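You operate a simulated robot arm through the tools that you are given. There is no shell and no other tool. Be economical: measure what you need, move in short steps, check, and stop when the job is done.

The job below is to be done with a simulated two-armed robot. You get a single attempt, and the scene is never put back.

Task
Pick up the yellow tag labelled "B-47" from the top of the wooden bench with one hand, pass it to the other hand and put it on the top of the steel bench.

It is judged by the outcome, as a careful person would: the job done as asked, and still so three seconds after it is handed in. It fails if anything else is knocked over, pushed out of place, dropped, spilled or broken.

Robot
Two 7-joint arms with two-finger parallel grippers on one trunk, on a base that drives. Base frame: it is fixed to the floor where the robot stands at the start and does not move with it; the origin is under the middle of the robot, x ahead of it, y to its left, z up; the surface under the hand at the start is at about z = 760. Readings come in mm, rad, newtons and seconds.
The left shoulder is at the start at [100, 174, 1107], the right one opposite. With the tool pointing down near the work surface each hand reaches from about 300 to 740 mm from the robot's upright axis, wherever it stands, measured 20 degrees to its own side. Places, roughly: top of the steel bench [600, 2300, 800]. Payload 3.6 kg a hand.
The tool frame of a hand sits at the grasp point between the pads (the TCP): z along the fingers, y along the line on which they close. The tips reach 30 mm beyond it. The gripper opens to 110 mm. The fingers are 20 mm wide and 10 mm thick; the gripper's body (48 by 112 mm) begins 55 mm behind the TCP.
Orientation is that of the tool frame in the base frame, as [roll, pitch, yaw] about the fixed x, y, z axes, in that order (R = Rz(yaw) Ry(pitch) Rx(roll)). With the fingers straight down and closing along the base's y, the tool's x points along the base's -x, its y along +y and its z along -z.

Tools
- The arms move only by the tool send_rows. It takes "left_increments", "right_increments" or both (then of equal length, played together; a hand with none holds still); each is a list of rows, each a list of 3 entries, a list of its own where there are three numbers: the opening, from 0 (shut) to 1 (fully open), then the shift along the tool's x, y, z in units of 100 mm (1.0 is 100 mm), then the turn, a rotation vector about the tool's x, y, z in units of 60 degrees (1.0 is 60 degrees). In form: [[jaw, [dx, dy, dz], [wx, wy, wz]], ...]. A call has 1 to 8 rows; each row is the pose to reach, as a shift and turn from the pose commanded when the call began, along the tool's axes at that moment. A call with a number of a shift or a turn outside -1 to 1 is refused whole. Each row takes 0.2 s and may step no farther than 50 mm and 0.15 rad from the row before; otherwise, or with a gripper value out of range, the whole call is refused. A pose out of reach is approached as far as the arm can. The call stops where the force on the tool passes 40 N (or 10 N more than at its start, if that is more) or the arm is blocked; 0.2 s more then pass. Each finger travels about 153 mm/s and halts on what it meets, pressing with about 20 N; the grip force reading is that of the motor and also rises with nothing between the fingers. The clock runs only during rows and for 0.2 s after the last one: add rows that repeat a pose to give the fingers time. It gives the time, the measured TCP pose, the force on the tool (base axes), the opening and the grip force at its end, in the units of the frame above (readings bear some noise), with the torque about the TCP (base axes, N m) and any sound that the robot's microphone picked up.
- Cameras (640 x 400 px; columns grow to the right, rows downward): "scene" is now at [194.9, 21, 1273.4]; the picture's right is [0.25, -0.97, 0.00], its down [-0.63, -0.16, -0.76] and it looks along [0.73, 0.19, -0.65] (base axes); focal length 290 px, centre (320, 200). "left" rides on the left gripper at [73, -17, -103] in its tool frame; the picture's right is [0.23, 0.97, 0.00], its down [-0.76, 0.18, -0.62] and it looks along [-0.61, 0.14, 0.78] (tool axes); focal length 222 px, centre (320, 200). "right" rides on the right gripper at [73, 17, -103] in its tool frame; the picture's right is [-0.23, 0.97, 0.00], its down [-0.76, -0.18, -0.62] and it looks along [-0.61, -0.14, 0.78] (tool axes); focal length 222 px, centre (320, 200).
- capture(camera): a new picture of that camera. It takes no simulated time.
- move_column(by): slides the trunk up (or, below 0, down) by that many mm; the arms and the scene camera ride with it, the base frame stays. It gives what a move gives, with no picture.
- drive_base(legs): drives the robot by 1 to 6 legs, each [ahead, left, turn to the left] in mm, mm and rad, along the robot's own axes; the way and the turn of a leg run together, so that a leg with both is an arc; at most 1500 mm and 3.142 rad a leg. The arms and the cameras ride along, it lands a little off, and it stops where it bumps. It gives what a move gives.
- aim_head(pan, tilt): turns the head with the scene camera to pan (to the left, within 1.501 rad either way) and tilt (down, from -0.506 to 1.204), counted from straight ahead of the robot. It gives what a move gives.
- locate(camera, pixels): for up to 12 pixels [column, row] of the newest picture of that camera ("zoom" is the newest enlarged one), the place [x, y, z] in the base frame of the surface seen there, good to about 2 mm. It takes no simulated time.
- enlarge(camera, box): a new picture of the part [left, top, right, bottom] of that camera's present view, enlarged. It takes no simulated time.
- sign_off(): hands the job in; it is judged then, once.

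Keep the steps short. Do not move on a guess: measure, check each grasp and each placing, and mend mistakes. In all there are 80 turns and 58 pictures (those below and enlarged ones count). Leave the grippers open and the arms clear of the work at the hand-in unless told otherwise, and finish with a single line.

The tools are called after "Call:" as a command line: name --argument value ..., lists and objects as JSON in quotes. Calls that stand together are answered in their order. send_rows: Moves the arms, as the interface text tells. Its arguments: {"type":"object","properties":{"left_increments":{"type":"array"},"right_increments":{"type":"array"}},"required":[]} The other tools are called the same way: move_column (by) slides the trunk up or down; drive_base (legs) drives the base; aim_head (pan, tilt) turns the head that bears the scene camera; capture (camera) takes a picture; locate (camera, pixels) gives the place of the surface under pixels of a picture; enlarge (camera, box) takes an enlarged picture of a part of a camera's view; sign_off () hands the job in.

At the start:

```text
clock: 0.0
left_position: [367.3, 302.5, 1018.7]
left_tcp_rot: [-3.141, 0.0, -3.14]
left_force: [0.5, -0.3, 0.6]
left_torque: [0.01, -0.01, 0.01]
left_opening: 110.1
left_grip_force: 0.1
right_position: [407.4, -59.6, 1048.0]
right_tcp_rot: [-3.141, 0.0, 3.14]
right_force: [-0.6, 0.7, 0.5]
right_torque: [-0.02, 0.01, 0.03]
right_opening: 109.7
right_grip_force: 0.1
trunk travel left (down, up): [-225.0, 538.0]
robot x, y, heading: [-3.4, -0.5, -0.001]
head pan, tilt: [0.255, 0.709]
```

scene: 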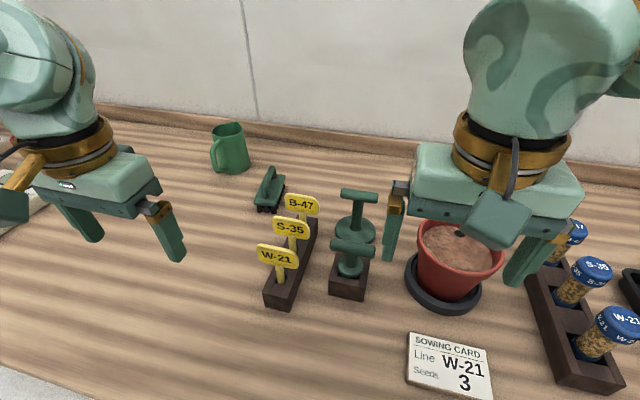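
right: 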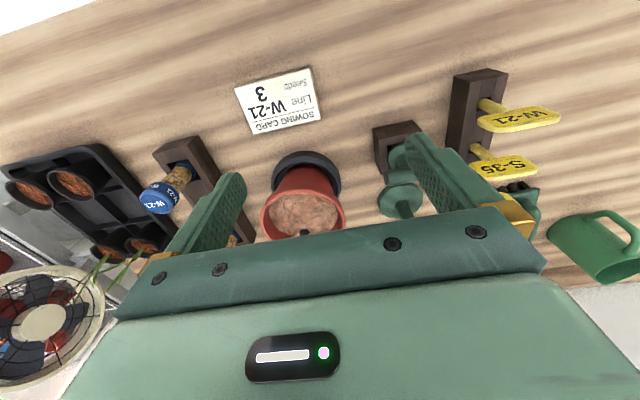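
left: 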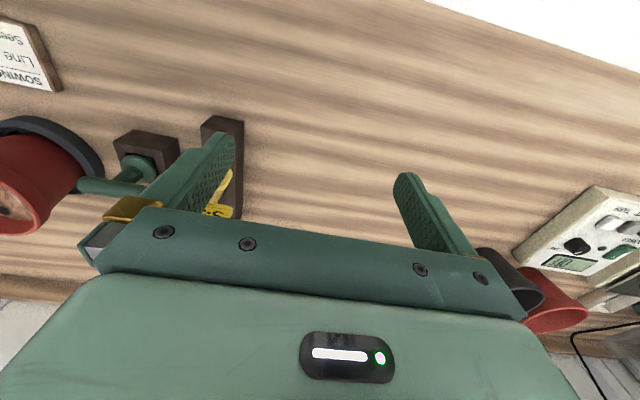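

I see the three yellow tags in a dark rack; B-47 is the farthest one, around pixel (301,205). I'll enlarge that part to measure it.

Call:
enlarge --camera "scene" --box '[220, 160, 400, 320]'

```text
2.50 times, centred on (310, 240) of scene
```

zoom: 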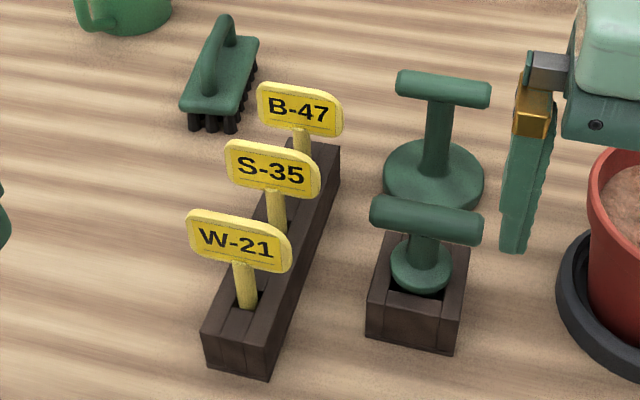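

Next I'll measure the B-47 plate and stem, its neighbours and the rack (zoom pixels).

Call:
locate --camera "zoom" --pixels '[[262, 92], [338, 105], [264, 120], [338, 133], [298, 110], [303, 140], [228, 148], [316, 170], [325, 150], [236, 345], [240, 60], [440, 85]]'

Call:
locate --camera "scene" --pixels '[[100, 250], [270, 170], [358, 192], [341, 192], [374, 197], [225, 130], [313, 222], [292, 222]]'

```text
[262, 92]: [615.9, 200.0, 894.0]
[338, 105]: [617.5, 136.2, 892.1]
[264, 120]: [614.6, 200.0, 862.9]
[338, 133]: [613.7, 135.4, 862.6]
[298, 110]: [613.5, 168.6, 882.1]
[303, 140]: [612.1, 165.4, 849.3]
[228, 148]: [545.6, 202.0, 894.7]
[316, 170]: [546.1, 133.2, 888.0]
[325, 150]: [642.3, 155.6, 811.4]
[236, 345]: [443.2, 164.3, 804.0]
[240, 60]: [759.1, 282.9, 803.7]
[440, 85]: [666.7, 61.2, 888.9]
```

```text
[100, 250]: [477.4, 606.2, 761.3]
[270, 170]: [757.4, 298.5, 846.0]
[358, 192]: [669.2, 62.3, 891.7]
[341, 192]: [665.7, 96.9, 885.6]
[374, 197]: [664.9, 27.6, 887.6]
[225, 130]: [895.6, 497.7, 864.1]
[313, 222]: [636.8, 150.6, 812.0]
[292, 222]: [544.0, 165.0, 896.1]
```

Measured: the B-47 plate faces the robot at x≈615, y 135–200, z 860–895. The stem is at y≈167, the rack top at z≈811, and S-35 is 70 mm nearer.

Plan:
- The left hand pinches the plate from above, closing along base x.
- The right hand takes the stem with its fingers pointing forward.
- The right hand then tilts down and lays the tag flat on the steel bench.

First I'll yaw the left hand by −60° while moving towards the tag, staying high.

Call:
send_rows --left_increments '[[0.6, [-0.12, -0.07, 0], [0, 0, 0.125]], [0.6, [-0.25, -0.15, 0], [0, 0, 0.25]], [0.6, [-0.37, -0.22, 0], [0, 0, 0.375]], [0.6, [-0.5, -0.3, 0], [0, 0, 0.5]], [0.6, [-0.62, -0.37, 0], [0, 0, 0.625]], [0.6, [-0.75, -0.45, 0], [0, 0, 0.75]], [0.6, [-0.87, -0.52, 0], [0, 0, 0.875]], [0.6, [-1, -0.6, 0], [0, 0, 1]]]'

```text
clock: 1.8
left_position: [469.0, 242.9, 1020.3]
left_tcp_rot: [-3.141, 0.0, 2.093]
left_force: [-1.8, 0.6, 0.0]
left_torque: [0.01, 0.02, 0.0]
left_opening: 65.8
left_grip_force: 0.1
right_position: [408.5, -59.7, 1048.1]
right_tcp_rot: [3.141, -0.003, -3.141]
right_force: [-0.4, 0.2, -0.1]
right_torque: [-0.02, -0.01, 0.01]
right_opening: 109.9
right_grip_force: 0.0
trunk travel left (down, up): [-225.0, 538.0]
robot x, y, heading: [2.2, 3.1, -0.002]
head pan, tilt: [0.255, 0.709]
```

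The turn went as expected, so I'll finish the remaining 30° and keep approaching.

Call:
send_rows --left_increments '[[0.6, [-0.24, 0.12, 0], [0, 0, 0.125]], [0.6, [-0.48, 0.24, 0], [0, 0, 0.25]], [0.6, [-0.72, 0.36, 0], [0, 0, 0.375]], [0.6, [-0.97, 0.48, 0], [0, 0, 0.5]]]'

```text
clock: 2.8
left_position: [559.0, 182.9, 1018.1]
left_tcp_rot: [-3.139, -0.001, 1.57]
left_force: [0.3, 0.2, -0.3]
left_torque: [-0.03, 0.01, -0.02]
left_opening: 65.7
left_grip_force: 0.2
right_position: [408.7, -60.5, 1047.2]
right_tcp_rot: [3.14, -0.002, -3.141]
right_force: [-0.5, -0.1, -0.6]
right_torque: [0.0, -0.01, 0.0]
right_opening: 109.8
right_grip_force: 0.1
trunk travel left (down, up): [-225.0, 538.0]
robot x, y, heading: [0.3, 1.5, 0.002]
head pan, tilt: [0.255, 0.709]
```

The tool's x is now along base +y, and its y along base +x. I'll move over the tag at (616, 168) and down to z≈950, then look.

Call:
send_rows --left_increments '[[0.5, [-0.08, 0.28, 0], [0, 0, 0]], [0.5, [-0.15, 0.57, 0], [0, 0, 0]], [0.5, [-0.15, 0.57, 0.35], [0, 0, 0]], [0.5, [-0.15, 0.57, 0.68], [0, 0, 0]]]'

Call:
capture --camera "left"

Call:
capture --camera "scene"

```text
clock: 3.8
left_position: [588.8, 201.8, 1005.7]
left_tcp_rot: [3.139, 0.001, 1.572]
left_force: [-0.3, -0.3, 0.4]
left_torque: [0.0, -0.02, 0.03]
left_opening: 55.1
left_grip_force: 0.1
left hand out of reach, approached as far as the arm can: row 1, 2, 3, 4
right_position: [408.6, -59.0, 1048.6]
right_tcp_rot: [-3.142, -0.002, -3.141]
right_force: [-0.2, 0.9, 0.3]
right_torque: [0.02, 0.01, -0.01]
right_opening: 109.9
right_grip_force: 0.0
trunk travel left (down, up): [-225.0, 538.0]
robot x, y, heading: [1.6, -0.7, -0.006]
head pan, tilt: [0.255, 0.709]
```

```text
53 pictures are left
```

left: 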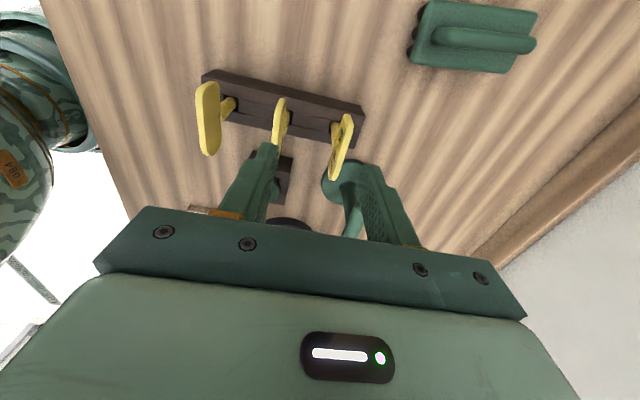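

```text
52 pictures are left
```

scene: 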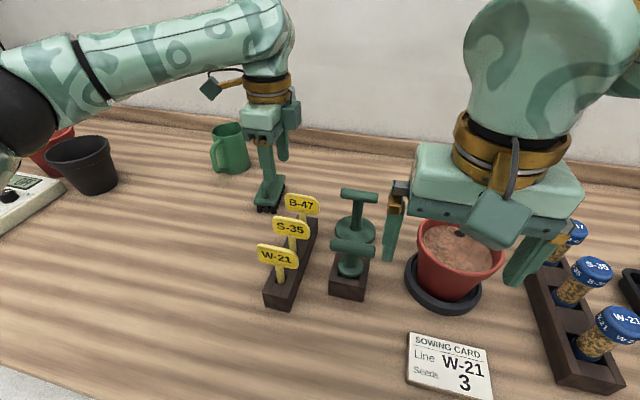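

The left arm ran out of reach at this height, stopping at (589, 202). I'll check where the bench's front edge is before bringing the base closer.

Call:
locate --camera "scene" --pixels '[[30, 370], [60, 385], [20, 390], [5, 368], [90, 398]]'

```text
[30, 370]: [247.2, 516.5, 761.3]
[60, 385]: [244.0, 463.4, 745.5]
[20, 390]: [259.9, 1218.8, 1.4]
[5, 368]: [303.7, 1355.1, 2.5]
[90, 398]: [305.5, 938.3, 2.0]
```

The bench edge is at x≈245, so I won't drive ahead. I'll raise the trunk instead, so that the wrist works lower relative to the shoulder.

Call:
move_column --by 110

```text
clock: 5.2
left_position: [560.6, 200.6, 1170.7]
left_tcp_rot: [3.034, 0.0, 1.573]
left_force: [1.2, -0.3, -0.2]
left_torque: [0.02, -0.01, -0.01]
left_opening: 54.8
left_grip_force: 0.0
right_position: [409.7, -59.7, 1157.9]
right_tcp_rot: [3.14, -0.001, 3.141]
right_force: [0.3, -0.3, 0.3]
right_torque: [-0.01, 0.02, -0.01]
right_opening: 110.0
right_grip_force: 0.1
trunk travel left (down, up): [-335.0, 428.0]
robot x, y, heading: [-2.5, 0.6, 0.004]
head pan, tilt: [0.255, 0.709]
```

The hand drifted oddly, because its commanded pose had been out of reach. I'll send a tiny move to see where its command stands now.

Call:
send_rows --left_increments '[[0.5, [0, 0, 0], [0, 0, 0]], [0.5, [0, 0, 0.1], [0, 0, 0]]]'

```text
clock: 5.8
left_position: [561.3, 202.5, 1160.9]
left_tcp_rot: [3.031, 0.001, 1.572]
left_force: [-0.3, 0.2, 0.7]
left_torque: [0.03, 0.01, -0.01]
left_opening: 55.0
left_grip_force: 0.0
right_position: [407.3, -60.5, 1157.3]
right_tcp_rot: [-3.14, -0.001, 3.142]
right_force: [-0.3, -0.6, 0.9]
right_torque: [0.0, -0.05, 0.02]
right_opening: 110.2
right_grip_force: 0.0
trunk travel left (down, up): [-335.0, 428.0]
robot x, y, heading: [0.5, 1.1, -0.002]
head pan, tilt: [0.255, 0.709]
```

The command equals the real pose, tilted by 0.11 rad. I'll level the hand and go down 100 mm, still well above the tags.

Call:
send_rows --left_increments '[[0.5, [0, 0, 0.3], [0.06, 0, 0]], [0.5, [0, 0, 0.6], [0.105, 0, 0]], [0.5, [0, 0, 1.0], [0.105, 0, 0]]]'

```text
clock: 6.6
left_position: [557.3, 212.5, 1063.9]
left_tcp_rot: [-3.141, 0.003, 1.573]
left_force: [0.0, 0.0, -0.6]
left_torque: [0.01, 0.0, 0.02]
left_opening: 54.9
left_grip_force: 0.0
left hand out of reach, approached as far as the arm can: row 1, 2, 3
right_position: [406.9, -59.1, 1158.1]
right_tcp_rot: [-3.141, -0.002, -3.141]
right_force: [0.9, 0.7, 0.0]
right_torque: [0.01, 0.0, -0.01]
right_opening: 110.0
right_grip_force: 0.0
trunk travel left (down, up): [-335.0, 428.0]
robot x, y, heading: [0.4, 0.4, 0.003]
head pan, tilt: [0.255, 0.709]
```

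The wrist turned sideways seems to hit limits here. The natural yaw, closing along base y, also works: it pinches the plate's 65 mm width by its edges, leaving the stem free for the right hand. I'll turn back.

Call:
send_rows --left_increments '[[0.8, [0, -0.2, 0], [0, 0, -0.125]], [0.9, [0, -0.4, 0], [0, 0, -0.25]], [0.9, [0, -0.6, 0], [0, 0, -0.375]], [0.9, [0, -0.6, 0], [0, 0, -0.5]], [0.9, [0, -0.6, 0], [0, 0, -0.625]], [0.9, [0, -0.6, 0], [0, 0, -0.75]], [0.9, [0, -0.6, 0], [0, 0, -0.875]], [0.9, [0, -0.6, 0], [0, 0, -1]]]'

Call:
send_rows --left_increments '[[0.9, [0, 0, 0], [0, 0, -0.125]], [0.9, [0, 0, 0], [0, 0, -0.25]], [0.9, [0, 0, 0], [0, 0, -0.375]], [0.9, [0, 0, 0], [0, 0, -0.5]]]'

```text
clock: 8.4
left_position: [496.0, 214.5, 1064.0]
left_tcp_rot: [-3.141, 0.002, 2.622]
left_force: [-0.2, 0.2, -0.4]
left_torque: [0.01, 0.02, 0.0]
left_opening: 98.9
left_grip_force: 0.1
right_position: [406.8, -59.4, 1157.1]
right_tcp_rot: [3.141, -0.002, -3.142]
right_force: [0.0, -0.3, -0.3]
right_torque: [-0.02, 0.03, -0.03]
right_opening: 110.3
right_grip_force: 0.0
trunk travel left (down, up): [-335.0, 428.0]
robot x, y, heading: [1.3, -0.9, -0.001]
head pan, tilt: [0.255, 0.709]
```

```text
clock: 9.4
left_position: [496.1, 213.1, 1064.9]
left_tcp_rot: [-3.14, -0.001, -3.136]
left_force: [-0.4, 0.0, -0.3]
left_torque: [-0.03, -0.01, 0.0]
left_opening: 99.1
left_grip_force: 0.0
right_position: [407.3, -60.5, 1158.4]
right_tcp_rot: [-3.141, -0.002, 3.141]
right_force: [0.0, -0.8, 0.7]
right_torque: [0.02, 0.01, 0.0]
right_opening: 109.8
right_grip_force: 0.1
trunk travel left (down, up): [-335.0, 428.0]
robot x, y, heading: [-1.1, -3.5, -0.003]
head pan, tilt: [0.255, 0.709]
```

The yaw is back. Next I'll move forward, right and down to about (596, 168, 975), with the tips still clear above the tags.

Call:
send_rows --left_increments '[[0.9, [-0.25, -0.11, 0.25], [0, 0, 0]], [0.9, [-0.5, -0.22, 0.5], [0, 0, 0]], [0.9, [-0.75, -0.34, 0.75], [0, 0, 0]], [0.9, [-1, -0.45, 0.9], [0, 0, 0]]]'

```text
clock: 10.4
left_position: [539.8, 214.2, 1002.3]
left_tcp_rot: [-3.14, 0.0, -3.14]
left_force: [0.2, -0.5, -0.2]
left_torque: [-0.02, 0.0, 0.0]
left_opening: 99.0
left_grip_force: 0.0
left hand out of reach, approached as far as the arm can: row 2, 3, 4
right_position: [407.6, -59.4, 1158.6]
right_tcp_rot: [3.141, -0.002, -3.141]
right_force: [0.0, -0.3, 0.1]
right_torque: [-0.03, -0.01, -0.02]
right_opening: 110.1
right_grip_force: 0.1
trunk travel left (down, up): [-335.0, 428.0]
robot x, y, heading: [0.5, -1.2, 0.003]
head pan, tilt: [0.255, 0.709]
```

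Still limited at this height. The reach is best about 300 mm below the shoulder, so I'll raise the trunk another 100 mm and lower the hand relative to it.

Call:
move_column --by 110

Call:
send_rows --left_increments '[[0.9, [0, 0, 0.3], [0, 0, 0]], [0.9, [0, 0, 0.6], [0, 0, 0]], [0.9, [0, 0, 1.0], [0, 0, 0]]]'

Call:
send_rows --left_increments '[[0.9, [-0.1, -0.2, 0], [0, 0, 0]], [0.9, [-0.2, -0.46, 0], [0, 0, 0]], [0.9, [-0.5, -0.46, 0], [0, 0, 0]], [0.9, [-0.76, -0.46, 0], [0, 0, 0]]]'

```text
clock: 11.8
left_position: [527.0, 213.3, 1146.0]
left_tcp_rot: [-3.139, 0.064, -3.14]
left_force: [-0.7, 0.2, -0.6]
left_torque: [0.01, 0.01, 0.01]
left_opening: 99.1
left_grip_force: 0.0
right_position: [407.0, -59.6, 1267.2]
right_tcp_rot: [3.141, -0.003, 3.141]
right_force: [0.9, -0.1, -0.6]
right_torque: [-0.03, 0.03, 0.03]
right_opening: 110.2
right_grip_force: 0.1
trunk travel left (down, up): [-445.0, 318.0]
robot x, y, heading: [-0.4, 1.8, -0.003]
head pan, tilt: [0.255, 0.709]
```

```text
clock: 12.6
left_position: [505.0, 237.3, 1069.0]
left_tcp_rot: [-3.139, 0.064, -3.139]
left_force: [-0.8, 0.8, -0.4]
left_torque: [-0.02, 0.01, 0.0]
left_opening: 99.2
left_grip_force: 0.0
left hand out of reach, approached as far as the arm can: row 1, 2, 3
right_position: [406.8, -58.9, 1267.3]
right_tcp_rot: [3.139, -0.002, 3.141]
right_force: [-0.9, -0.3, 0.1]
right_torque: [-0.01, -0.02, 0.02]
right_opening: 110.0
right_grip_force: 0.1
trunk travel left (down, up): [-445.0, 318.0]
robot x, y, heading: [0.7, -3.0, 0.0]
head pan, tilt: [0.255, 0.709]
```

```text
clock: 13.6
left_position: [518.8, 228.3, 1102.2]
left_tcp_rot: [-3.138, 0.064, -3.138]
left_force: [-0.5, 0.3, 0.6]
left_torque: [0.0, -0.02, 0.0]
left_opening: 99.0
left_grip_force: 0.0
left hand out of reach, approached as far as the arm can: row 1, 2, 3, 4
right_position: [408.5, -59.7, 1267.6]
right_tcp_rot: [-3.141, 0.0, 3.141]
right_force: [0.2, -0.1, 0.7]
right_torque: [0.01, 0.0, -0.01]
right_opening: 110.2
right_grip_force: 0.1
trunk travel left (down, up): [-445.0, 318.0]
robot x, y, heading: [-1.4, 1.3, -0.003]
head pan, tilt: [0.255, 0.709]
```

Raising made it worse, so the low pose relative to the shoulder is not what helps. I'll look at the arm's posture.

Call:
capture --camera "scene"

Call:
capture --camera "left"

```text
51 pictures are left
```

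scene: 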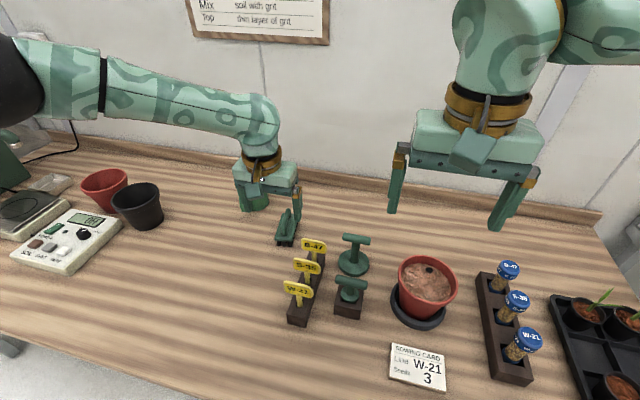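

```text
50 pictures are left
```

left: 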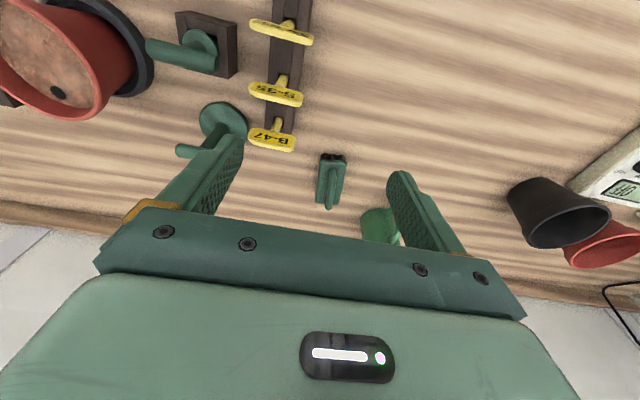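

The arm is near a limit in this posture. I'll pull the left hand back and up, then look down to see how much room the base has in front of the bench.

Call:
send_rows --left_increments '[[0.9, [0.3, 0.1, -0.3], [0, -0.03, 0]], [0.9, [0.6, 0.3, -0.6], [0, -0.061, 0]], [0.9, [1, 0.6, -1], [0, -0.061, 0]]]'

Call:
aim_head --pan 0.0 --tilt 1.2

Call:
capture --camera "scene"

```text
refused: row 3 steps farther than a row can; nothing moved
```

```text
clock: 14.6
left_position: [519.0, 228.4, 1101.9]
left_tcp_rot: [-3.138, 0.064, -3.14]
left_force: [0.4, 0.1, 0.3]
left_torque: [0.0, 0.0, 0.0]
left_opening: 99.1
left_grip_force: 0.0
right_position: [407.7, -60.7, 1267.7]
right_tcp_rot: [-3.141, -0.002, 3.141]
right_force: [0.0, 0.0, -0.3]
right_torque: [-0.03, 0.01, 0.01]
right_opening: 110.3
right_grip_force: 0.1
trunk travel left (down, up): [-445.0, 318.0]
robot x, y, heading: [-1.2, 1.0, 0.002]
head pan, tilt: [0.0, 1.201]
```

```text
49 pictures are left
```

scene: 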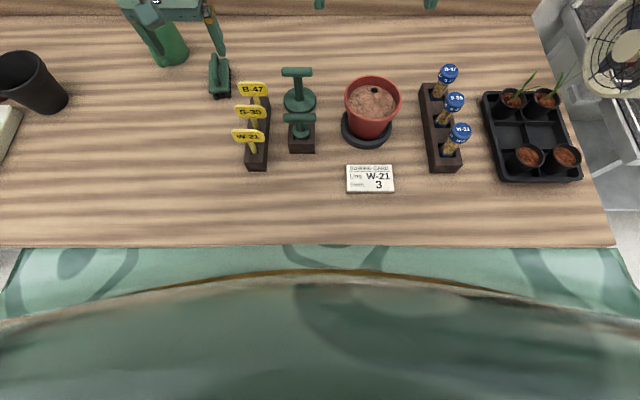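

The robot's own shell reaches close to the bench edge, so there is no room ahead. I'll measure that gap, and resend the retreat with a smaller last step.

Call:
locate --camera "scene" --pixels '[[320, 262], [100, 270], [540, 260], [320, 240], [30, 290], [320, 300]]'

Call:
send_rows --left_increments '[[0.9, [0.25, 0.1, -0.25], [0, -0.03, 0]], [0.9, [0.5, 0.25, -0.5], [0, -0.061, 0]], [0.9, [0.75, 0.4, -0.75], [0, -0.061, 0]], [0.9, [1, 0.6, -1], [0, -0.061, 0]]]'

```text
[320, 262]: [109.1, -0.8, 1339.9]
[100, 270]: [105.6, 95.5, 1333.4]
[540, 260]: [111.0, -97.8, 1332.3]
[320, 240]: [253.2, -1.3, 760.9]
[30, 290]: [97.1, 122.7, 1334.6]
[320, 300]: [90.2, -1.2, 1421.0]
```

```text
clock: 15.6
left_position: [410.4, 288.1, 1196.4]
left_tcp_rot: [-3.139, 0.129, -3.14]
left_force: [-0.5, -0.7, 0.5]
left_torque: [-0.03, -0.03, 0.02]
left_opening: 99.1
left_grip_force: 0.0
right_position: [404.2, -59.1, 1268.1]
right_tcp_rot: [-3.141, 0.001, 3.141]
right_force: [-0.1, 1.2, 0.6]
right_torque: [-0.03, -0.02, 0.05]
right_opening: 109.9
right_grip_force: 0.0
trunk travel left (down, up): [-445.0, 318.0]
robot x, y, heading: [1.9, 4.0, -0.002]
head pan, tilt: [0.0, 1.201]
```

The tilt correction went the wrong way, so I'll fix it. The limits also show that reach improves with the hand higher relative to the shoulder. So I'll level and raise the hand, then lower the trunk below its starting height.

Call:
send_rows --left_increments '[[0.9, [0, 0, -0.3], [0, 0.06, 0]], [0.9, [0, 0, -0.6], [0, 0.123, 0]]]'

Call:
move_column --by -270

```text
clock: 16.2
left_position: [405.1, 288.8, 1254.9]
left_tcp_rot: [-3.138, -0.001, -3.141]
left_force: [0.0, 0.5, 1.3]
left_torque: [0.01, 0.02, 0.02]
left_opening: 99.0
left_grip_force: 0.0
right_position: [406.0, -60.1, 1267.7]
right_tcp_rot: [-3.141, 0.0, -3.141]
right_force: [-0.4, 0.5, -0.1]
right_torque: [0.0, 0.0, -0.01]
right_opening: 110.2
right_grip_force: 0.1
trunk travel left (down, up): [-445.0, 318.0]
robot x, y, heading: [0.4, -4.1, 0.004]
head pan, tilt: [0.0, 1.201]
```

```text
clock: 18.9
left_position: [406.4, 290.2, 984.5]
left_tcp_rot: [-3.138, -0.001, -3.14]
left_force: [-0.2, -0.1, -0.4]
left_torque: [0.01, -0.02, -0.02]
left_opening: 98.9
left_grip_force: 0.0
right_position: [406.9, -60.3, 999.1]
right_tcp_rot: [-3.141, 0.0, 3.141]
right_force: [-0.3, 0.4, -0.1]
right_torque: [0.02, 0.01, -0.01]
right_opening: 110.0
right_grip_force: 0.1
trunk travel left (down, up): [-175.0, 588.0]
robot x, y, heading: [2.0, 0.4, 0.004]
head pan, tilt: [0.0, 1.201]
```

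The shoulder is now at z≈1057. I'll move the left hand forward in steps at z≈985.

Call:
send_rows --left_increments '[[0.9, [-0.33, -0.2, 0], [0, 0, 0]], [0.9, [-0.66, -0.4, 0], [0, 0, 0]], [0.9, [-1, -0.6, 0], [0, 0, 0]]]'

Call:
send_rows --left_increments '[[0.9, [-0.33, -0.2, 0], [0, 0, 0]], [0.9, [-0.66, -0.4, 0], [0, 0, 0]], [0.9, [-1, -0.62, 0], [0, 0, 0]]]'

```text
clock: 19.7
left_position: [508.7, 228.0, 984.3]
left_tcp_rot: [-3.138, -0.003, -3.138]
left_force: [0.0, -0.8, -0.8]
left_torque: [0.04, 0.01, 0.04]
left_opening: 99.2
left_grip_force: 0.0
right_position: [409.1, -61.3, 997.3]
right_tcp_rot: [3.141, -0.002, 3.141]
right_force: [0.2, 0.4, -0.5]
right_torque: [-0.02, -0.01, 0.0]
right_opening: 110.1
right_grip_force: 0.1
trunk travel left (down, up): [-175.0, 588.0]
robot x, y, heading: [-1.1, 1.8, -0.0]
head pan, tilt: [0.0, 1.201]
```

```text
clock: 20.5
left_position: [587.0, 185.3, 983.9]
left_tcp_rot: [-3.142, 0.002, -3.136]
left_force: [-0.5, 0.0, 0.4]
left_torque: [0.01, 0.01, 0.05]
left_opening: 99.1
left_grip_force: 0.0
left hand out of reach, approached as far as the arm can: row 3
right_position: [406.3, -59.1, 998.9]
right_tcp_rot: [-3.14, -0.002, 3.141]
right_force: [-0.2, -0.7, -0.3]
right_torque: [-0.01, 0.0, 0.0]
right_opening: 110.3
right_grip_force: 0.1
trunk travel left (down, up): [-175.0, 588.0]
robot x, y, heading: [-2.7, 4.1, -0.004]
head pan, tilt: [0.0, 1.201]
```

It stops at about 490 mm from the shoulder and drifts left each time. Turning the robot to the right will put the tag nearer the left shoulder and more to its own side. I'll retract the left hand first, then turn −0.35 rad in place.

Call:
send_rows --left_increments '[[0.9, [0.4, 0.2, -0.1], [0, 0, 0]], [0.9, [0.8, 0.4, -0.2], [0, 0, 0]], [0.9, [1, 0.7, -0.2], [0, 0, 0]]]'

Call:
drive_base --legs '[[0, 0, -0.35]]'

Call:
aim_head --pan 0.5 --tilt 0.75

Call:
capture --camera "scene"

```text
clock: 21.3
left_position: [487.4, 254.6, 1003.3]
left_tcp_rot: [-3.138, 0.0, -3.137]
left_force: [0.2, 0.3, 0.0]
left_torque: [-0.02, -0.01, 0.0]
left_opening: 99.1
left_grip_force: 0.1
right_position: [407.0, -59.4, 997.9]
right_tcp_rot: [-3.141, -0.001, -3.141]
right_force: [-0.1, 0.3, -0.3]
right_torque: [0.0, -0.05, -0.02]
right_opening: 109.9
right_grip_force: 0.0
trunk travel left (down, up): [-175.0, 588.0]
robot x, y, heading: [1.3, 1.1, 0.002]
head pan, tilt: [0.0, 1.201]
```

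```text
clock: 22.8
left_position: [544.6, 72.5, 1003.7]
left_tcp_rot: [-3.139, 0.001, 2.794]
left_force: [-0.2, -0.5, -0.3]
left_torque: [0.03, 0.01, -0.01]
left_opening: 99.2
left_grip_force: 0.1
right_position: [362.3, -195.6, 997.6]
right_tcp_rot: [3.141, -0.002, 2.793]
right_force: [0.1, -1.3, 0.1]
right_torque: [0.01, 0.01, 0.0]
right_opening: 110.0
right_grip_force: 0.1
trunk travel left (down, up): [-175.0, 588.0]
robot x, y, heading: [3.1, -0.5, -0.346]
head pan, tilt: [0.0, 1.201]
```

```text
clock: 23.7
left_position: [544.6, 72.4, 1004.1]
left_tcp_rot: [-3.138, 0.0, 2.796]
left_force: [-0.8, 0.2, -0.7]
left_torque: [0.0, 0.01, -0.01]
left_opening: 98.9
left_grip_force: 0.1
right_position: [362.1, -195.5, 998.3]
right_tcp_rot: [-3.142, -0.002, 2.791]
right_force: [0.1, 1.1, -0.5]
right_torque: [0.0, -0.03, 0.01]
right_opening: 110.1
right_grip_force: 0.1
trunk travel left (down, up): [-175.0, 588.0]
robot x, y, heading: [-0.6, -1.0, -0.349]
head pan, tilt: [0.499, 0.75]
```

```text
48 pictures are left
```

scene: 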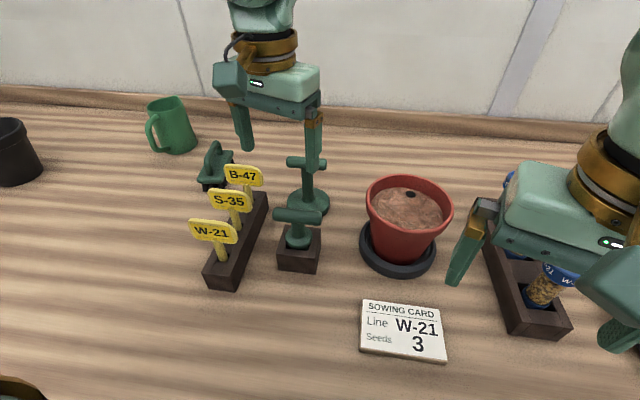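

Nothing was disturbed. I'll realign the left hand's yaw with the base axes (turn −0.331 units) and move towards the tag.

Call:
send_rows --left_increments '[[0.9, [-0.08, 0.28, 0], [0, 0, -0.11]], [0.9, [-0.16, 0.56, 0], [0, 0, -0.22]], [0.9, [-0.23, 0.83, 0], [0, 0, -0.331]]]'

```text
clock: 24.5
left_position: [594.8, 145.4, 1003.7]
left_tcp_rot: [-3.138, -0.003, -3.14]
left_force: [0.5, 0.0, 0.6]
left_torque: [0.0, 0.0, 0.01]
left_opening: 99.0
left_grip_force: 0.1
right_position: [361.7, -195.8, 998.4]
right_tcp_rot: [3.139, -0.001, 2.795]
right_force: [0.6, 0.3, -0.5]
right_torque: [0.02, 0.01, 0.01]
right_opening: 110.1
right_grip_force: 0.0
trunk travel left (down, up): [-175.0, 588.0]
robot x, y, heading: [-0.9, -0.2, -0.348]
head pan, tilt: [0.499, 0.75]
```

Within reach now. I'll go over the tag at (616, 168) and down to z≈950, then check with the cameras.

Call:
send_rows --left_increments '[[0.9, [-0.21, 0.225, 0], [0, 0, 0]], [0.9, [-0.21, 0.225, 0.25], [0, 0, 0]], [0.9, [-0.21, 0.225, 0.54], [0, 0, 0]]]'

Call:
capture --camera "left"

Call:
enlarge --camera "scene" --box '[150, 70, 350, 300]'

```text
clock: 25.3
left_position: [616.1, 165.9, 950.2]
left_tcp_rot: [-3.137, 0.0, -3.141]
left_force: [0.4, -0.6, 0.6]
left_torque: [0.01, 0.0, 0.02]
left_opening: 99.0
left_grip_force: 0.0
right_position: [362.5, -195.9, 998.1]
right_tcp_rot: [-3.141, -0.003, 2.793]
right_force: [0.6, 0.6, 0.0]
right_torque: [0.0, 0.01, 0.01]
right_opening: 109.9
right_grip_force: 0.0
trunk travel left (down, up): [-175.0, 588.0]
robot x, y, heading: [-2.3, 3.2, -0.351]
head pan, tilt: [0.499, 0.75]
```

```text
47 pictures are left
```

left: 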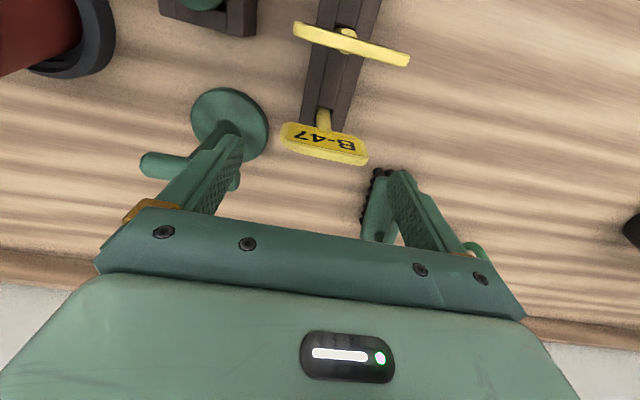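

```text
1.74 times, centred on (250, 185) of scene
```

zoom: 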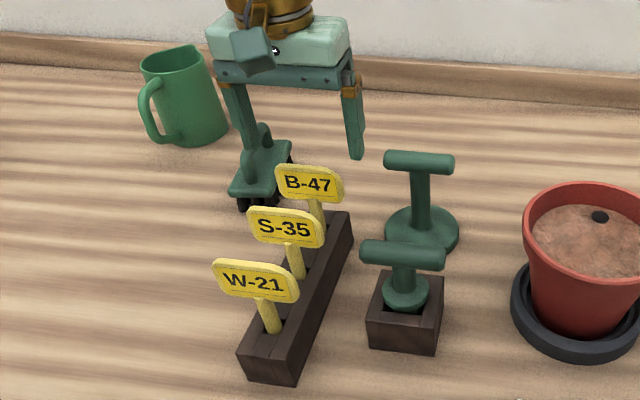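

I'll measure the plate through the left camera for a precise centre.

Call:
locate --camera "left" --pixels '[[283, 140], [366, 158], [325, 155], [325, 158], [290, 126], [366, 145], [324, 120], [320, 140]]'

Call:
locate --camera "zoom" --pixels '[[279, 170], [341, 183], [278, 192], [340, 200], [310, 166], [317, 212]]'

```text
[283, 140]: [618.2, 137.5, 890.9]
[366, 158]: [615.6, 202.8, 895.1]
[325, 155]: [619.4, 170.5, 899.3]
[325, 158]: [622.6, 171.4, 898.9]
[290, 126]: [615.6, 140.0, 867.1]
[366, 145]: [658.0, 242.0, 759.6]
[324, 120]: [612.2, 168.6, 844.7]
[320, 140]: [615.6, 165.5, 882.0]
```

```text
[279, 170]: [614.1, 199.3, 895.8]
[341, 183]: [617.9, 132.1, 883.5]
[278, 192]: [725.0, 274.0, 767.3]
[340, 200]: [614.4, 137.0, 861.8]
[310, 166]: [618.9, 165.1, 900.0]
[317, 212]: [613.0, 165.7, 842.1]
```

The plate's centre is (618, 168), spanning z 860–899. I'll descend to TCP z≈882 with the jaws open.

Call:
send_rows --left_increments '[[0.85, [-0.02, 0.02, 0.25], [0, 0, 0]], [0.85, [-0.02, 0.02, 0.5], [0, 0, 0]], [0.85, [-0.02, 0.02, 0.68], [0, 0, 0]]]'

Call:
enlarge --camera "scene" --box '[150, 70, 350, 300]'

```text
clock: 26.1
left_position: [617.1, 167.0, 880.7]
left_tcp_rot: [-3.14, -0.001, 3.141]
left_force: [-1.0, 0.6, 0.4]
left_torque: [0.0, 0.01, 0.0]
left_opening: 93.4
left_grip_force: 0.0
right_position: [362.5, -196.1, 997.4]
right_tcp_rot: [-3.14, -0.001, 2.793]
right_force: [0.1, 0.2, 0.8]
right_torque: [0.01, -0.01, 0.02]
right_opening: 110.2
right_grip_force: 0.1
trunk travel left (down, up): [-175.0, 588.0]
robot x, y, heading: [3.3, -3.2, -0.35]
head pan, tilt: [0.499, 0.75]
```

```text
1.74 times, centred on (250, 185) of scene
```

zoom: 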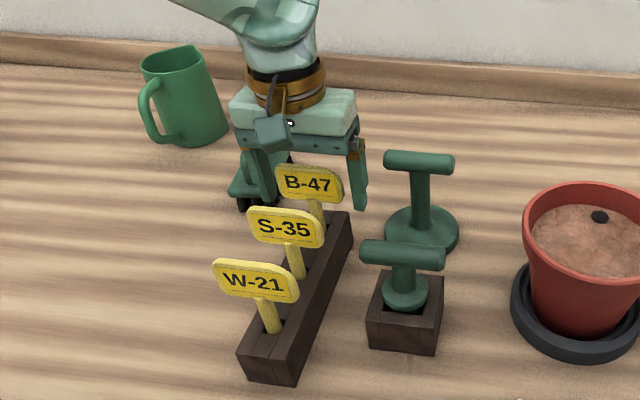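

The fingers straddle the plate, so I'll close on it.

Call:
send_rows --left_increments '[[0.65, [0, 0, 0], [0, 0, 0]], [0.5, [0, 0, 0], [0, 0, 0]], [0.4, [0, 0, 0], [0, 0, 0]], [0.4, [0, 0, 0], [0, 0, 0]]]'

Call:
enlarge --camera "scene" --box '[150, 70, 350, 300]'

Call:
capture --camera "left"

```text
clock: 27.1
left_position: [617.1, 167.0, 881.1]
left_tcp_rot: [-3.138, -0.001, -3.141]
left_force: [0.0, -0.7, 0.6]
left_torque: [0.01, -0.03, -0.02]
left_opening: 72.8
left_grip_force: 20.0
right_position: [363.1, -194.5, 997.6]
right_tcp_rot: [-3.141, -0.001, 2.794]
right_force: [-1.1, 0.0, 0.1]
right_torque: [0.01, 0.01, -0.02]
right_opening: 110.2
right_grip_force: 0.0
trunk travel left (down, up): [-175.0, 588.0]
robot x, y, heading: [-2.2, -0.0, -0.35]
head pan, tilt: [0.499, 0.75]
```

```text
1.74 times, centred on (250, 185) of scene
```

zoom: 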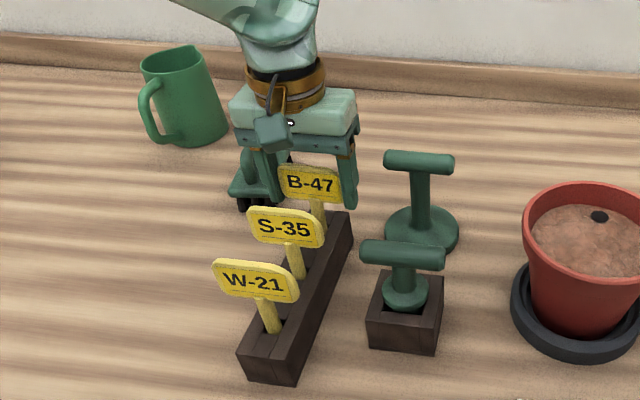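

```text
43 pictures are left
```

left: 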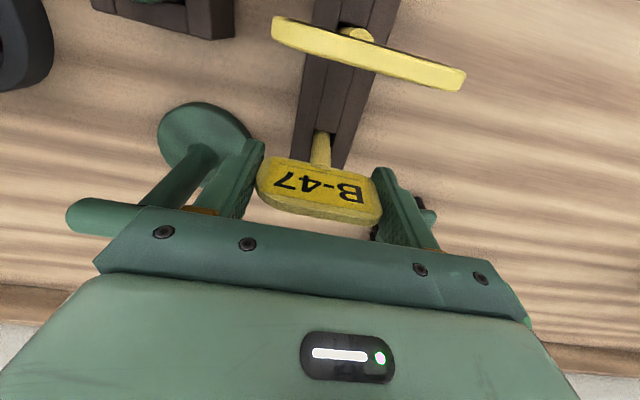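

It holds the plate's edges, with opening 72.8 and 20 N. I'll lift straight up slowly and check.

Call:
send_rows --left_increments '[[0.4, [0, 0, -0.15], [0, 0, 0]], [0.4, [0, 0, -0.3], [0, 0, 0]], [0.4, [0, 0, -0.45], [0, 0, 0]], [0.4, [0, 0, -0.6], [0, 0, 0]], [0.4, [0, 0, -0.75], [0, 0, 0]], [0.4, [0, 0, -0.9], [0, 0, 0]]]'

Call:
enlarge --camera "scene" --box '[150, 30, 350, 260]'

```text
clock: 28.5
left_position: [617.8, 165.4, 970.7]
left_tcp_rot: [-3.14, -0.003, 3.141]
left_force: [0.0, -0.5, -0.6]
left_torque: [0.01, 0.01, -0.03]
left_opening: 73.1
left_grip_force: 19.5
right_position: [362.4, -195.5, 998.0]
right_tcp_rot: [3.142, 0.0, 2.792]
right_force: [-0.3, -0.8, -0.4]
right_torque: [0.01, 0.02, -0.03]
right_opening: 110.2
right_grip_force: 0.1
trunk travel left (down, up): [-175.0, 588.0]
robot x, y, heading: [-0.9, -0.2, -0.351]
head pan, tilt: [0.499, 0.75]
```

```text
1.74 times, centred on (250, 145) of scene
```

zoom: 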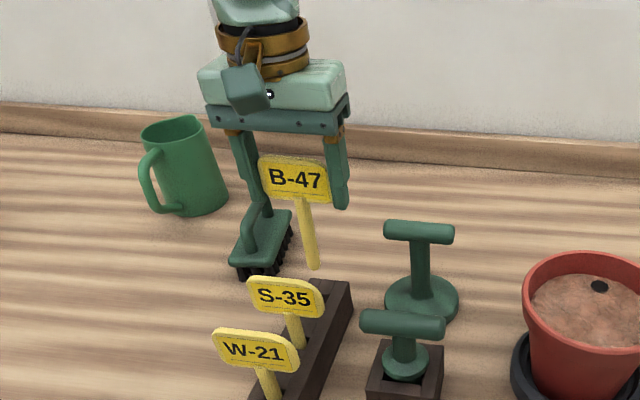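

It is fully out of the rack. I'll raise the trunk by 200 mm so everything clears the bench, and measure the tag.

Call:
locate --camera "zoom" --pixels '[[295, 180], [305, 205], [310, 235], [317, 265], [262, 160], [327, 195]]'

Call:
move_column --by 200

```text
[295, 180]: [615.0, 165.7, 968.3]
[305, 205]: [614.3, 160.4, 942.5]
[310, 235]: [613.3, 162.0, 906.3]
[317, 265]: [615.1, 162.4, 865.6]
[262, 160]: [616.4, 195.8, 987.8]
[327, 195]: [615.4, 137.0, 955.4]
```

```text
clock: 30.7
left_position: [619.3, 166.2, 1171.8]
left_tcp_rot: [-3.139, -0.002, 3.141]
left_force: [-0.3, 0.4, 0.1]
left_torque: [0.02, 0.02, 0.01]
left_opening: 73.1
left_grip_force: 19.5
right_position: [362.1, -196.1, 1197.3]
right_tcp_rot: [-3.141, -0.001, 2.793]
right_force: [0.4, 0.5, -0.3]
right_torque: [0.03, -0.02, 0.01]
right_opening: 110.2
right_grip_force: 0.1
trunk travel left (down, up): [-375.0, 388.0]
robot x, y, heading: [-0.4, -0.8, -0.349]
head pan, tilt: [0.499, 0.75]
```

The stem runs down to about 108 mm below the left TCP. I'll bring the left hand with the tag in front of the chest, and meanwhile start tilting the right hand from down towards forward.

Call:
send_rows --left_increments '[[0.4, [0.12, -0.12, 0], [0, 0, -0.05]], [0.4, [0.24, -0.24, 0], [0, 0, -0.1]], [0.4, [0.36, -0.36, 0], [0, 0, -0.15]], [0.4, [0.48, -0.48, 0], [0, 0, -0.2]], [0.4, [0.6, -0.6, 0], [0, 0, -0.25]], [0.4, [0.72, -0.72, 0], [0, 0, -0.3]], [0.4, [0.84, -0.84, 0], [0, 0, -0.35]], [0.4, [0.95, -0.95, 0], [0, 0, -0.417]]]' --right_increments '[[0.6, [0, 0, 0.06], [0, -0.125, 0]], [0.6, [0, 0, 0.12], [0, -0.25, 0]], [0.6, [0, 0, 0.2], [0, -0.375, 0]], [0.6, [0, 0, 0.3], [0, -0.5, 0]], [0.6, [0, 0, 0.4], [0, -0.625, 0]], [0.6, [0, 0, 0.5], [0, -0.75, 0]], [0.6, [0, 0, 0.6], [0, -0.875, 0]], [0.6, [0, 0, 0.7], [0, -1, 0]]]'

```text
clock: 32.5
left_position: [522.3, 72.1, 1171.3]
left_tcp_rot: [-3.138, -0.002, -2.702]
left_force: [-0.8, 0.0, -1.1]
left_torque: [-0.03, 0.02, 0.01]
left_opening: 72.9
left_grip_force: 19.9
right_position: [364.6, -195.2, 1128.3]
right_tcp_rot: [-3.14, 1.051, 2.794]
right_force: [0.6, 0.0, 0.4]
right_torque: [0.01, -0.02, 0.01]
right_opening: 66.2
right_grip_force: 0.0
trunk travel left (down, up): [-375.0, 388.0]
robot x, y, heading: [-1.5, -2.7, -0.352]
head pan, tilt: [0.499, 0.75]
```

Both hands moved as intended. Next I'll bring the left hand to about (495, −43), and tilt the right hand the last 30° so it points forward.

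Call:
send_rows --left_increments '[[0.4, [0.18, -0.23, 0], [0, 0, 0]], [0.4, [0.36, -0.46, 0], [0, 0, 0]], [0.4, [0.55, -0.7, 0], [0, 0, 0]], [0.4, [0.73, -0.93, 0], [0, 0, 0]]]' --right_increments '[[0.6, [0, 0, 0], [0, -0.125, 0]], [0.6, [0, 0, 0], [0, -0.25, 0]], [0.6, [0, 0, 0], [0, -0.375, 0]], [0.6, [0, 0, 0], [0, -0.5, 0]]]'

```text
clock: 33.5
left_position: [494.8, -23.2, 1172.2]
left_tcp_rot: [-3.139, 0.001, -2.704]
left_force: [-0.7, 0.0, -0.1]
left_torque: [-0.01, 0.02, -0.02]
left_opening: 72.8
left_grip_force: 20.0
left hand out of reach, approached as far as the arm can: row 4
right_position: [369.9, -181.9, 1213.0]
right_tcp_rot: [-3.0, 1.56, 2.911]
right_force: [0.1, 0.0, -0.2]
right_torque: [0.02, -0.01, -0.03]
right_opening: 65.8
right_grip_force: 0.1
right hand out of reach, approached as far as the arm can: row 2, 3, 4
trunk travel left (down, up): [-375.0, 388.0]
robot x, y, heading: [1.7, -0.8, -0.345]
head pan, tilt: [0.499, 0.75]
```

The right hand now points along the robot's forward direction. It needs more room, so I'll raise the left hand 70 mm and swing the right hand 45° left (about its x), moving towards the stem at a distance.

Call:
send_rows --left_increments '[[0.4, [0, 0, -0.12], [0, 0, 0]], [0.4, [0, 0, -0.24], [0, 0, 0]], [0.4, [0, 0, -0.36], [0, 0, 0]], [0.4, [0, 0, -0.48], [0, 0, 0]], [0.4, [0, 0, -0.6], [0, 0, 0]], [0.4, [0, 0, -0.7], [0, 0, 0]]]' --right_increments '[[0.6, [0, 0.1, 0], [-0.125, 0, 0]], [0.6, [0, 0.2, 0], [-0.25, 0, 0]], [0.6, [0, 0.3, 0], [-0.375, 0, 0]], [0.6, [0, 0.4, 0], [-0.5, 0, 0]], [0.6, [0, 0.5, 0], [-0.625, 0, 0]], [0.6, [0, 0.5, 0], [-0.75, 0, 0]]]'

Call:
aim_head --pan 0.2 --tilt 0.7

Call:
capture --camera "scene"

Call:
capture --camera "right"

```text
clock: 34.5
left_position: [498.0, -18.1, 1212.2]
left_tcp_rot: [-3.139, -0.001, -2.706]
left_force: [-0.2, -0.1, 0.1]
left_torque: [-0.02, -0.03, 0.0]
left_opening: 72.8
left_grip_force: 20.0
left hand out of reach, approached as far as the arm can: row 2, 3, 4, 5
right_position: [364.3, -161.4, 1262.8]
right_tcp_rot: [-0.584, 1.481, -0.853]
right_force: [0.7, 0.3, -0.6]
right_torque: [-0.01, 0.0, -0.02]
right_opening: 66.3
right_grip_force: 0.1
right hand out of reach, approached as far as the arm can: row 1, 2, 3, 4, 5
trunk travel left (down, up): [-375.0, 388.0]
robot x, y, heading: [3.7, -1.4, -0.352]
head pan, tilt: [0.499, 0.75]
stopped in row 5 (right hand): the arm was blocked; the commanded pose is now the measured one
```

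```text
clock: 35.3
left_position: [498.9, -18.1, 1213.4]
left_tcp_rot: [-3.139, -0.001, -2.707]
left_force: [-0.4, -0.2, 0.5]
left_torque: [0.01, 0.0, 0.0]
left_opening: 72.9
left_grip_force: 19.8
right_position: [364.5, -161.8, 1264.4]
right_tcp_rot: [-0.562, 1.484, -0.834]
right_force: [-0.2, 0.1, 0.4]
right_torque: [0.0, -0.02, -0.01]
right_opening: 66.2
right_grip_force: 0.0
trunk travel left (down, up): [-375.0, 388.0]
robot x, y, heading: [-2.6, 3.4, -0.349]
head pan, tilt: [0.201, 0.7]
```

```text
41 pictures are left
```

scene: 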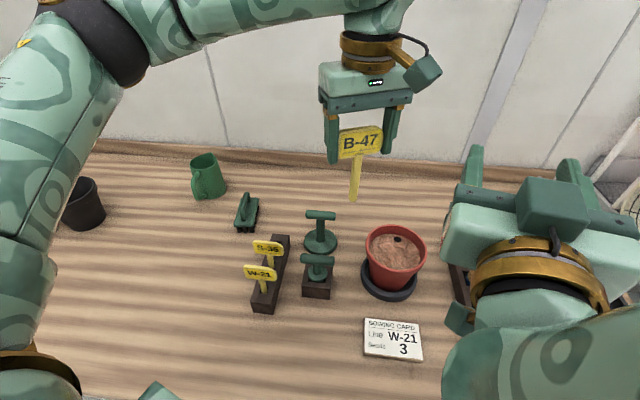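

```text
40 pictures are left
```

right: 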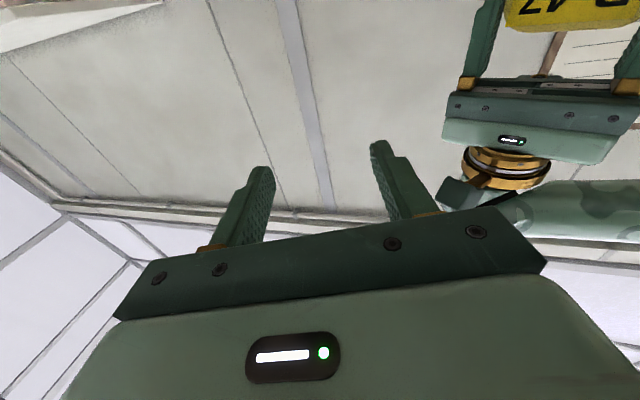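

Pointing the right hand horizontally so near the chest is at its limits. A better geometry: the left hand tilts 45° so the stem points down-right and back, and the right hand points 45° down, left and forward. The two stay perpendicular and nearer their comfortable poses. I'll tilt both in place.

Call:
send_rows --left_increments '[[0.4, [0, 0, 0], [0, 0.11, 0]], [0.4, [0, 0, 0], [0, 0.22, 0]], [0.4, [0, 0, 0], [0, 0.33, 0]], [0.4, [0, 0, 0], [0, 0.44, 0]], [0.4, [0, 0, 0], [0, 0.55, 0]], [0.4, [0, 0, 0], [0, 0.65, 0]], [0.4, [0, 0, 0], [0, 0.75, 0]]]' --right_increments '[[0.6, [0, 0, 0], [0, 0.11, 0]], [0.6, [0, 0, 0], [0, 0.22, 0]], [0.6, [0, 0, 0], [0, 0.34, 0]], [0.6, [0, 0, 0], [0, 0.46, 0]], [0.6, [0, 0, 0], [0, 0.58, 0]], [0.6, [0, 0, 0], [0, 0.7, 0]], [0.6, [0, 0, 0], [0, 0.8, 0]]]'

```text
clock: 36.9
left_position: [457.5, -20.6, 1177.7]
left_tcp_rot: [-3.117, -0.48, -2.72]
left_force: [-0.2, -0.5, -1.0]
left_torque: [0.0, -0.01, 0.03]
left_opening: 72.8
left_grip_force: 20.2
left hand out of reach, approached as far as the arm can: row 4, 5, 6, 7
right_position: [365.5, -159.6, 1261.7]
right_tcp_rot: [-3.068, 0.801, 2.925]
right_force: [0.6, -1.2, -0.3]
right_torque: [-0.01, 0.02, -0.01]
right_opening: 66.1
right_grip_force: 0.0
trunk travel left (down, up): [-375.0, 388.0]
robot x, y, heading: [-2.7, 0.0, -0.351]
head pan, tilt: [0.201, 0.7]
```

The left got to 28° of tilt before its limit. Having the right hand point more to the left suits its reach better, so I'll yaw both hands further left about the vertical.

Call:
send_rows --left_increments '[[0.4, [0, 0, 0], [0.054, 0, -0.103]], [0.4, [0, 0, 0], [0.108, 0, -0.207]], [0.4, [0, 0, 0], [0.162, 0, -0.31]], [0.4, [0, 0, 0], [0.216, 0, -0.414]], [0.4, [0, 0, 0], [0.27, 0, -0.517]]]' --right_increments '[[0.6, [0, 0, 0], [-0.087, -0.006, -0.085]], [0.6, [0, 0, 0], [-0.175, -0.012, -0.17]], [0.6, [0, 0, 0], [-0.262, -0.018, -0.255]], [0.6, [0, 0, 0], [-0.35, -0.024, -0.34]], [0.6, [0, 0, 0], [-0.437, -0.03, -0.425]]]'

```text
clock: 38.1
left_position: [457.3, -21.8, 1179.1]
left_tcp_rot: [-3.123, -0.492, -2.104]
left_force: [0.1, -0.2, -0.5]
left_torque: [0.03, -0.01, -0.01]
left_opening: 72.9
left_grip_force: 20.3
right_position: [364.7, -161.3, 1262.6]
right_tcp_rot: [-3.064, 0.804, -2.713]
right_force: [-1.5, 0.5, -0.3]
right_torque: [0.0, 0.0, -0.01]
right_opening: 66.0
right_grip_force: 0.0
trunk travel left (down, up): [-375.0, 388.0]
robot x, y, heading: [-1.0, -1.7, -0.346]
head pan, tilt: [0.201, 0.7]
```

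Both worked with no limit reached. Next, the left tilts to 45° and the right yaws 35° more.

Call:
send_rows --left_increments '[[0.4, [0, 0, 0], [0, 0.056, 0]], [0.4, [0, 0, 0], [0, 0.112, 0]], [0.4, [0, 0, 0], [0, 0.168, 0]], [0.4, [0, 0, 0], [0, 0.224, 0]], [0.4, [0, 0, 0], [0, 0.28, 0]]]' --right_increments '[[0.6, [0, 0, 0], [-0.084, -0.006, -0.081]], [0.6, [0, 0, 0], [-0.168, -0.012, -0.162]], [0.6, [0, 0, 0], [-0.252, -0.018, -0.243]], [0.6, [0, 0, 0], [-0.336, -0.024, -0.324]], [0.6, [0, 0, 0], [-0.42, -0.03, -0.405]]]'

Call:
capture --camera "scene"

Call:
capture --camera "right"

```text
clock: 39.3
left_position: [458.0, -19.3, 1177.6]
left_tcp_rot: [-3.119, -0.786, -2.115]
left_force: [0.2, 0.1, 0.2]
left_torque: [-0.01, 0.01, 0.0]
left_opening: 73.0
left_grip_force: 20.2
right_position: [364.1, -161.4, 1262.5]
right_tcp_rot: [-3.064, 0.799, -2.287]
right_force: [-0.3, 0.4, -0.1]
right_torque: [-0.02, 0.01, -0.01]
right_opening: 66.2
right_grip_force: 0.1
right hand out of reach, approached as far as the arm can: row 4, 5
trunk travel left (down, up): [-375.0, 388.0]
robot x, y, heading: [1.4, 1.9, -0.351]
head pan, tilt: [0.201, 0.7]
```

```text
39 pictures are left
```

scene: 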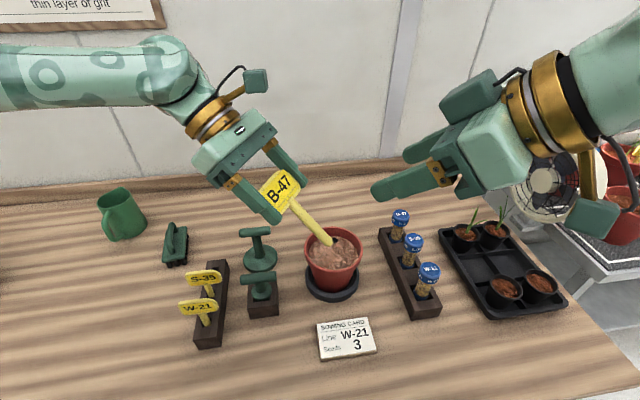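

```text
38 pictures are left
```

right: 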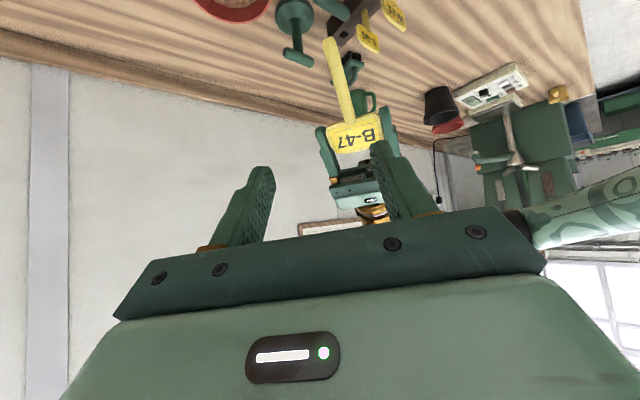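

Good geometry: the stem is free and faces the right gripper. I'll measure the stem in the scene picture ((298,207) to (331,243)).

Call:
locate --camera "scene" --pixels '[[301, 212], [310, 221], [320, 231], [329, 241], [283, 190]]'

Call:
locate --camera "right" --pixels '[[328, 45], [333, 65], [340, 90], [347, 112], [358, 137]]'

```text
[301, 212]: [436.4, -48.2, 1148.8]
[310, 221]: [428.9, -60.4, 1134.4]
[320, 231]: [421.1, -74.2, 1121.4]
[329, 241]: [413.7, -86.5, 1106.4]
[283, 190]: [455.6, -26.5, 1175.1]
```

```text
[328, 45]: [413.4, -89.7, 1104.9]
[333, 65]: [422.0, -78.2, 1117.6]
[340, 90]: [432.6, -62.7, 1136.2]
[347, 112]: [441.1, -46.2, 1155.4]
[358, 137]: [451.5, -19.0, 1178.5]
```

The stem runs from about (450,−22,1175) to (413,−88,1105). The left closing axis is about 12° off from the right's, so I'll turn the left back 12° about the vertical and re-measure.

Call:
send_rows --left_increments '[[0.4, [0, 0, 0], [-0.07, 0, 0.07]], [0.4, [0, 0, 0], [-0.141, 0, 0.141]]]'

Call:
capture --camera "right"

```text
clock: 39.9
left_position: [440.5, -19.7, 1170.8]
left_tcp_rot: [-3.107, -0.768, -2.324]
left_force: [0.6, -0.8, -0.5]
left_torque: [0.02, -0.03, 0.0]
left_opening: 72.7
left_grip_force: 20.7
left hand out of reach, approached as far as the arm can: row 2
right_position: [364.0, -162.2, 1262.3]
right_tcp_rot: [-3.066, 0.801, -2.286]
right_force: [-0.7, -0.2, -0.3]
right_torque: [-0.01, -0.01, -0.03]
right_opening: 66.0
right_grip_force: 0.1
trunk travel left (down, up): [-375.0, 388.0]
robot x, y, heading: [-1.6, 1.0, -0.349]
head pan, tilt: [0.201, 0.7]
```

```text
37 pictures are left
```

right: 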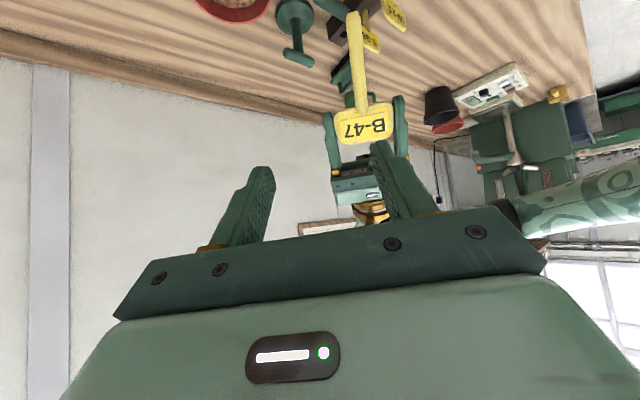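

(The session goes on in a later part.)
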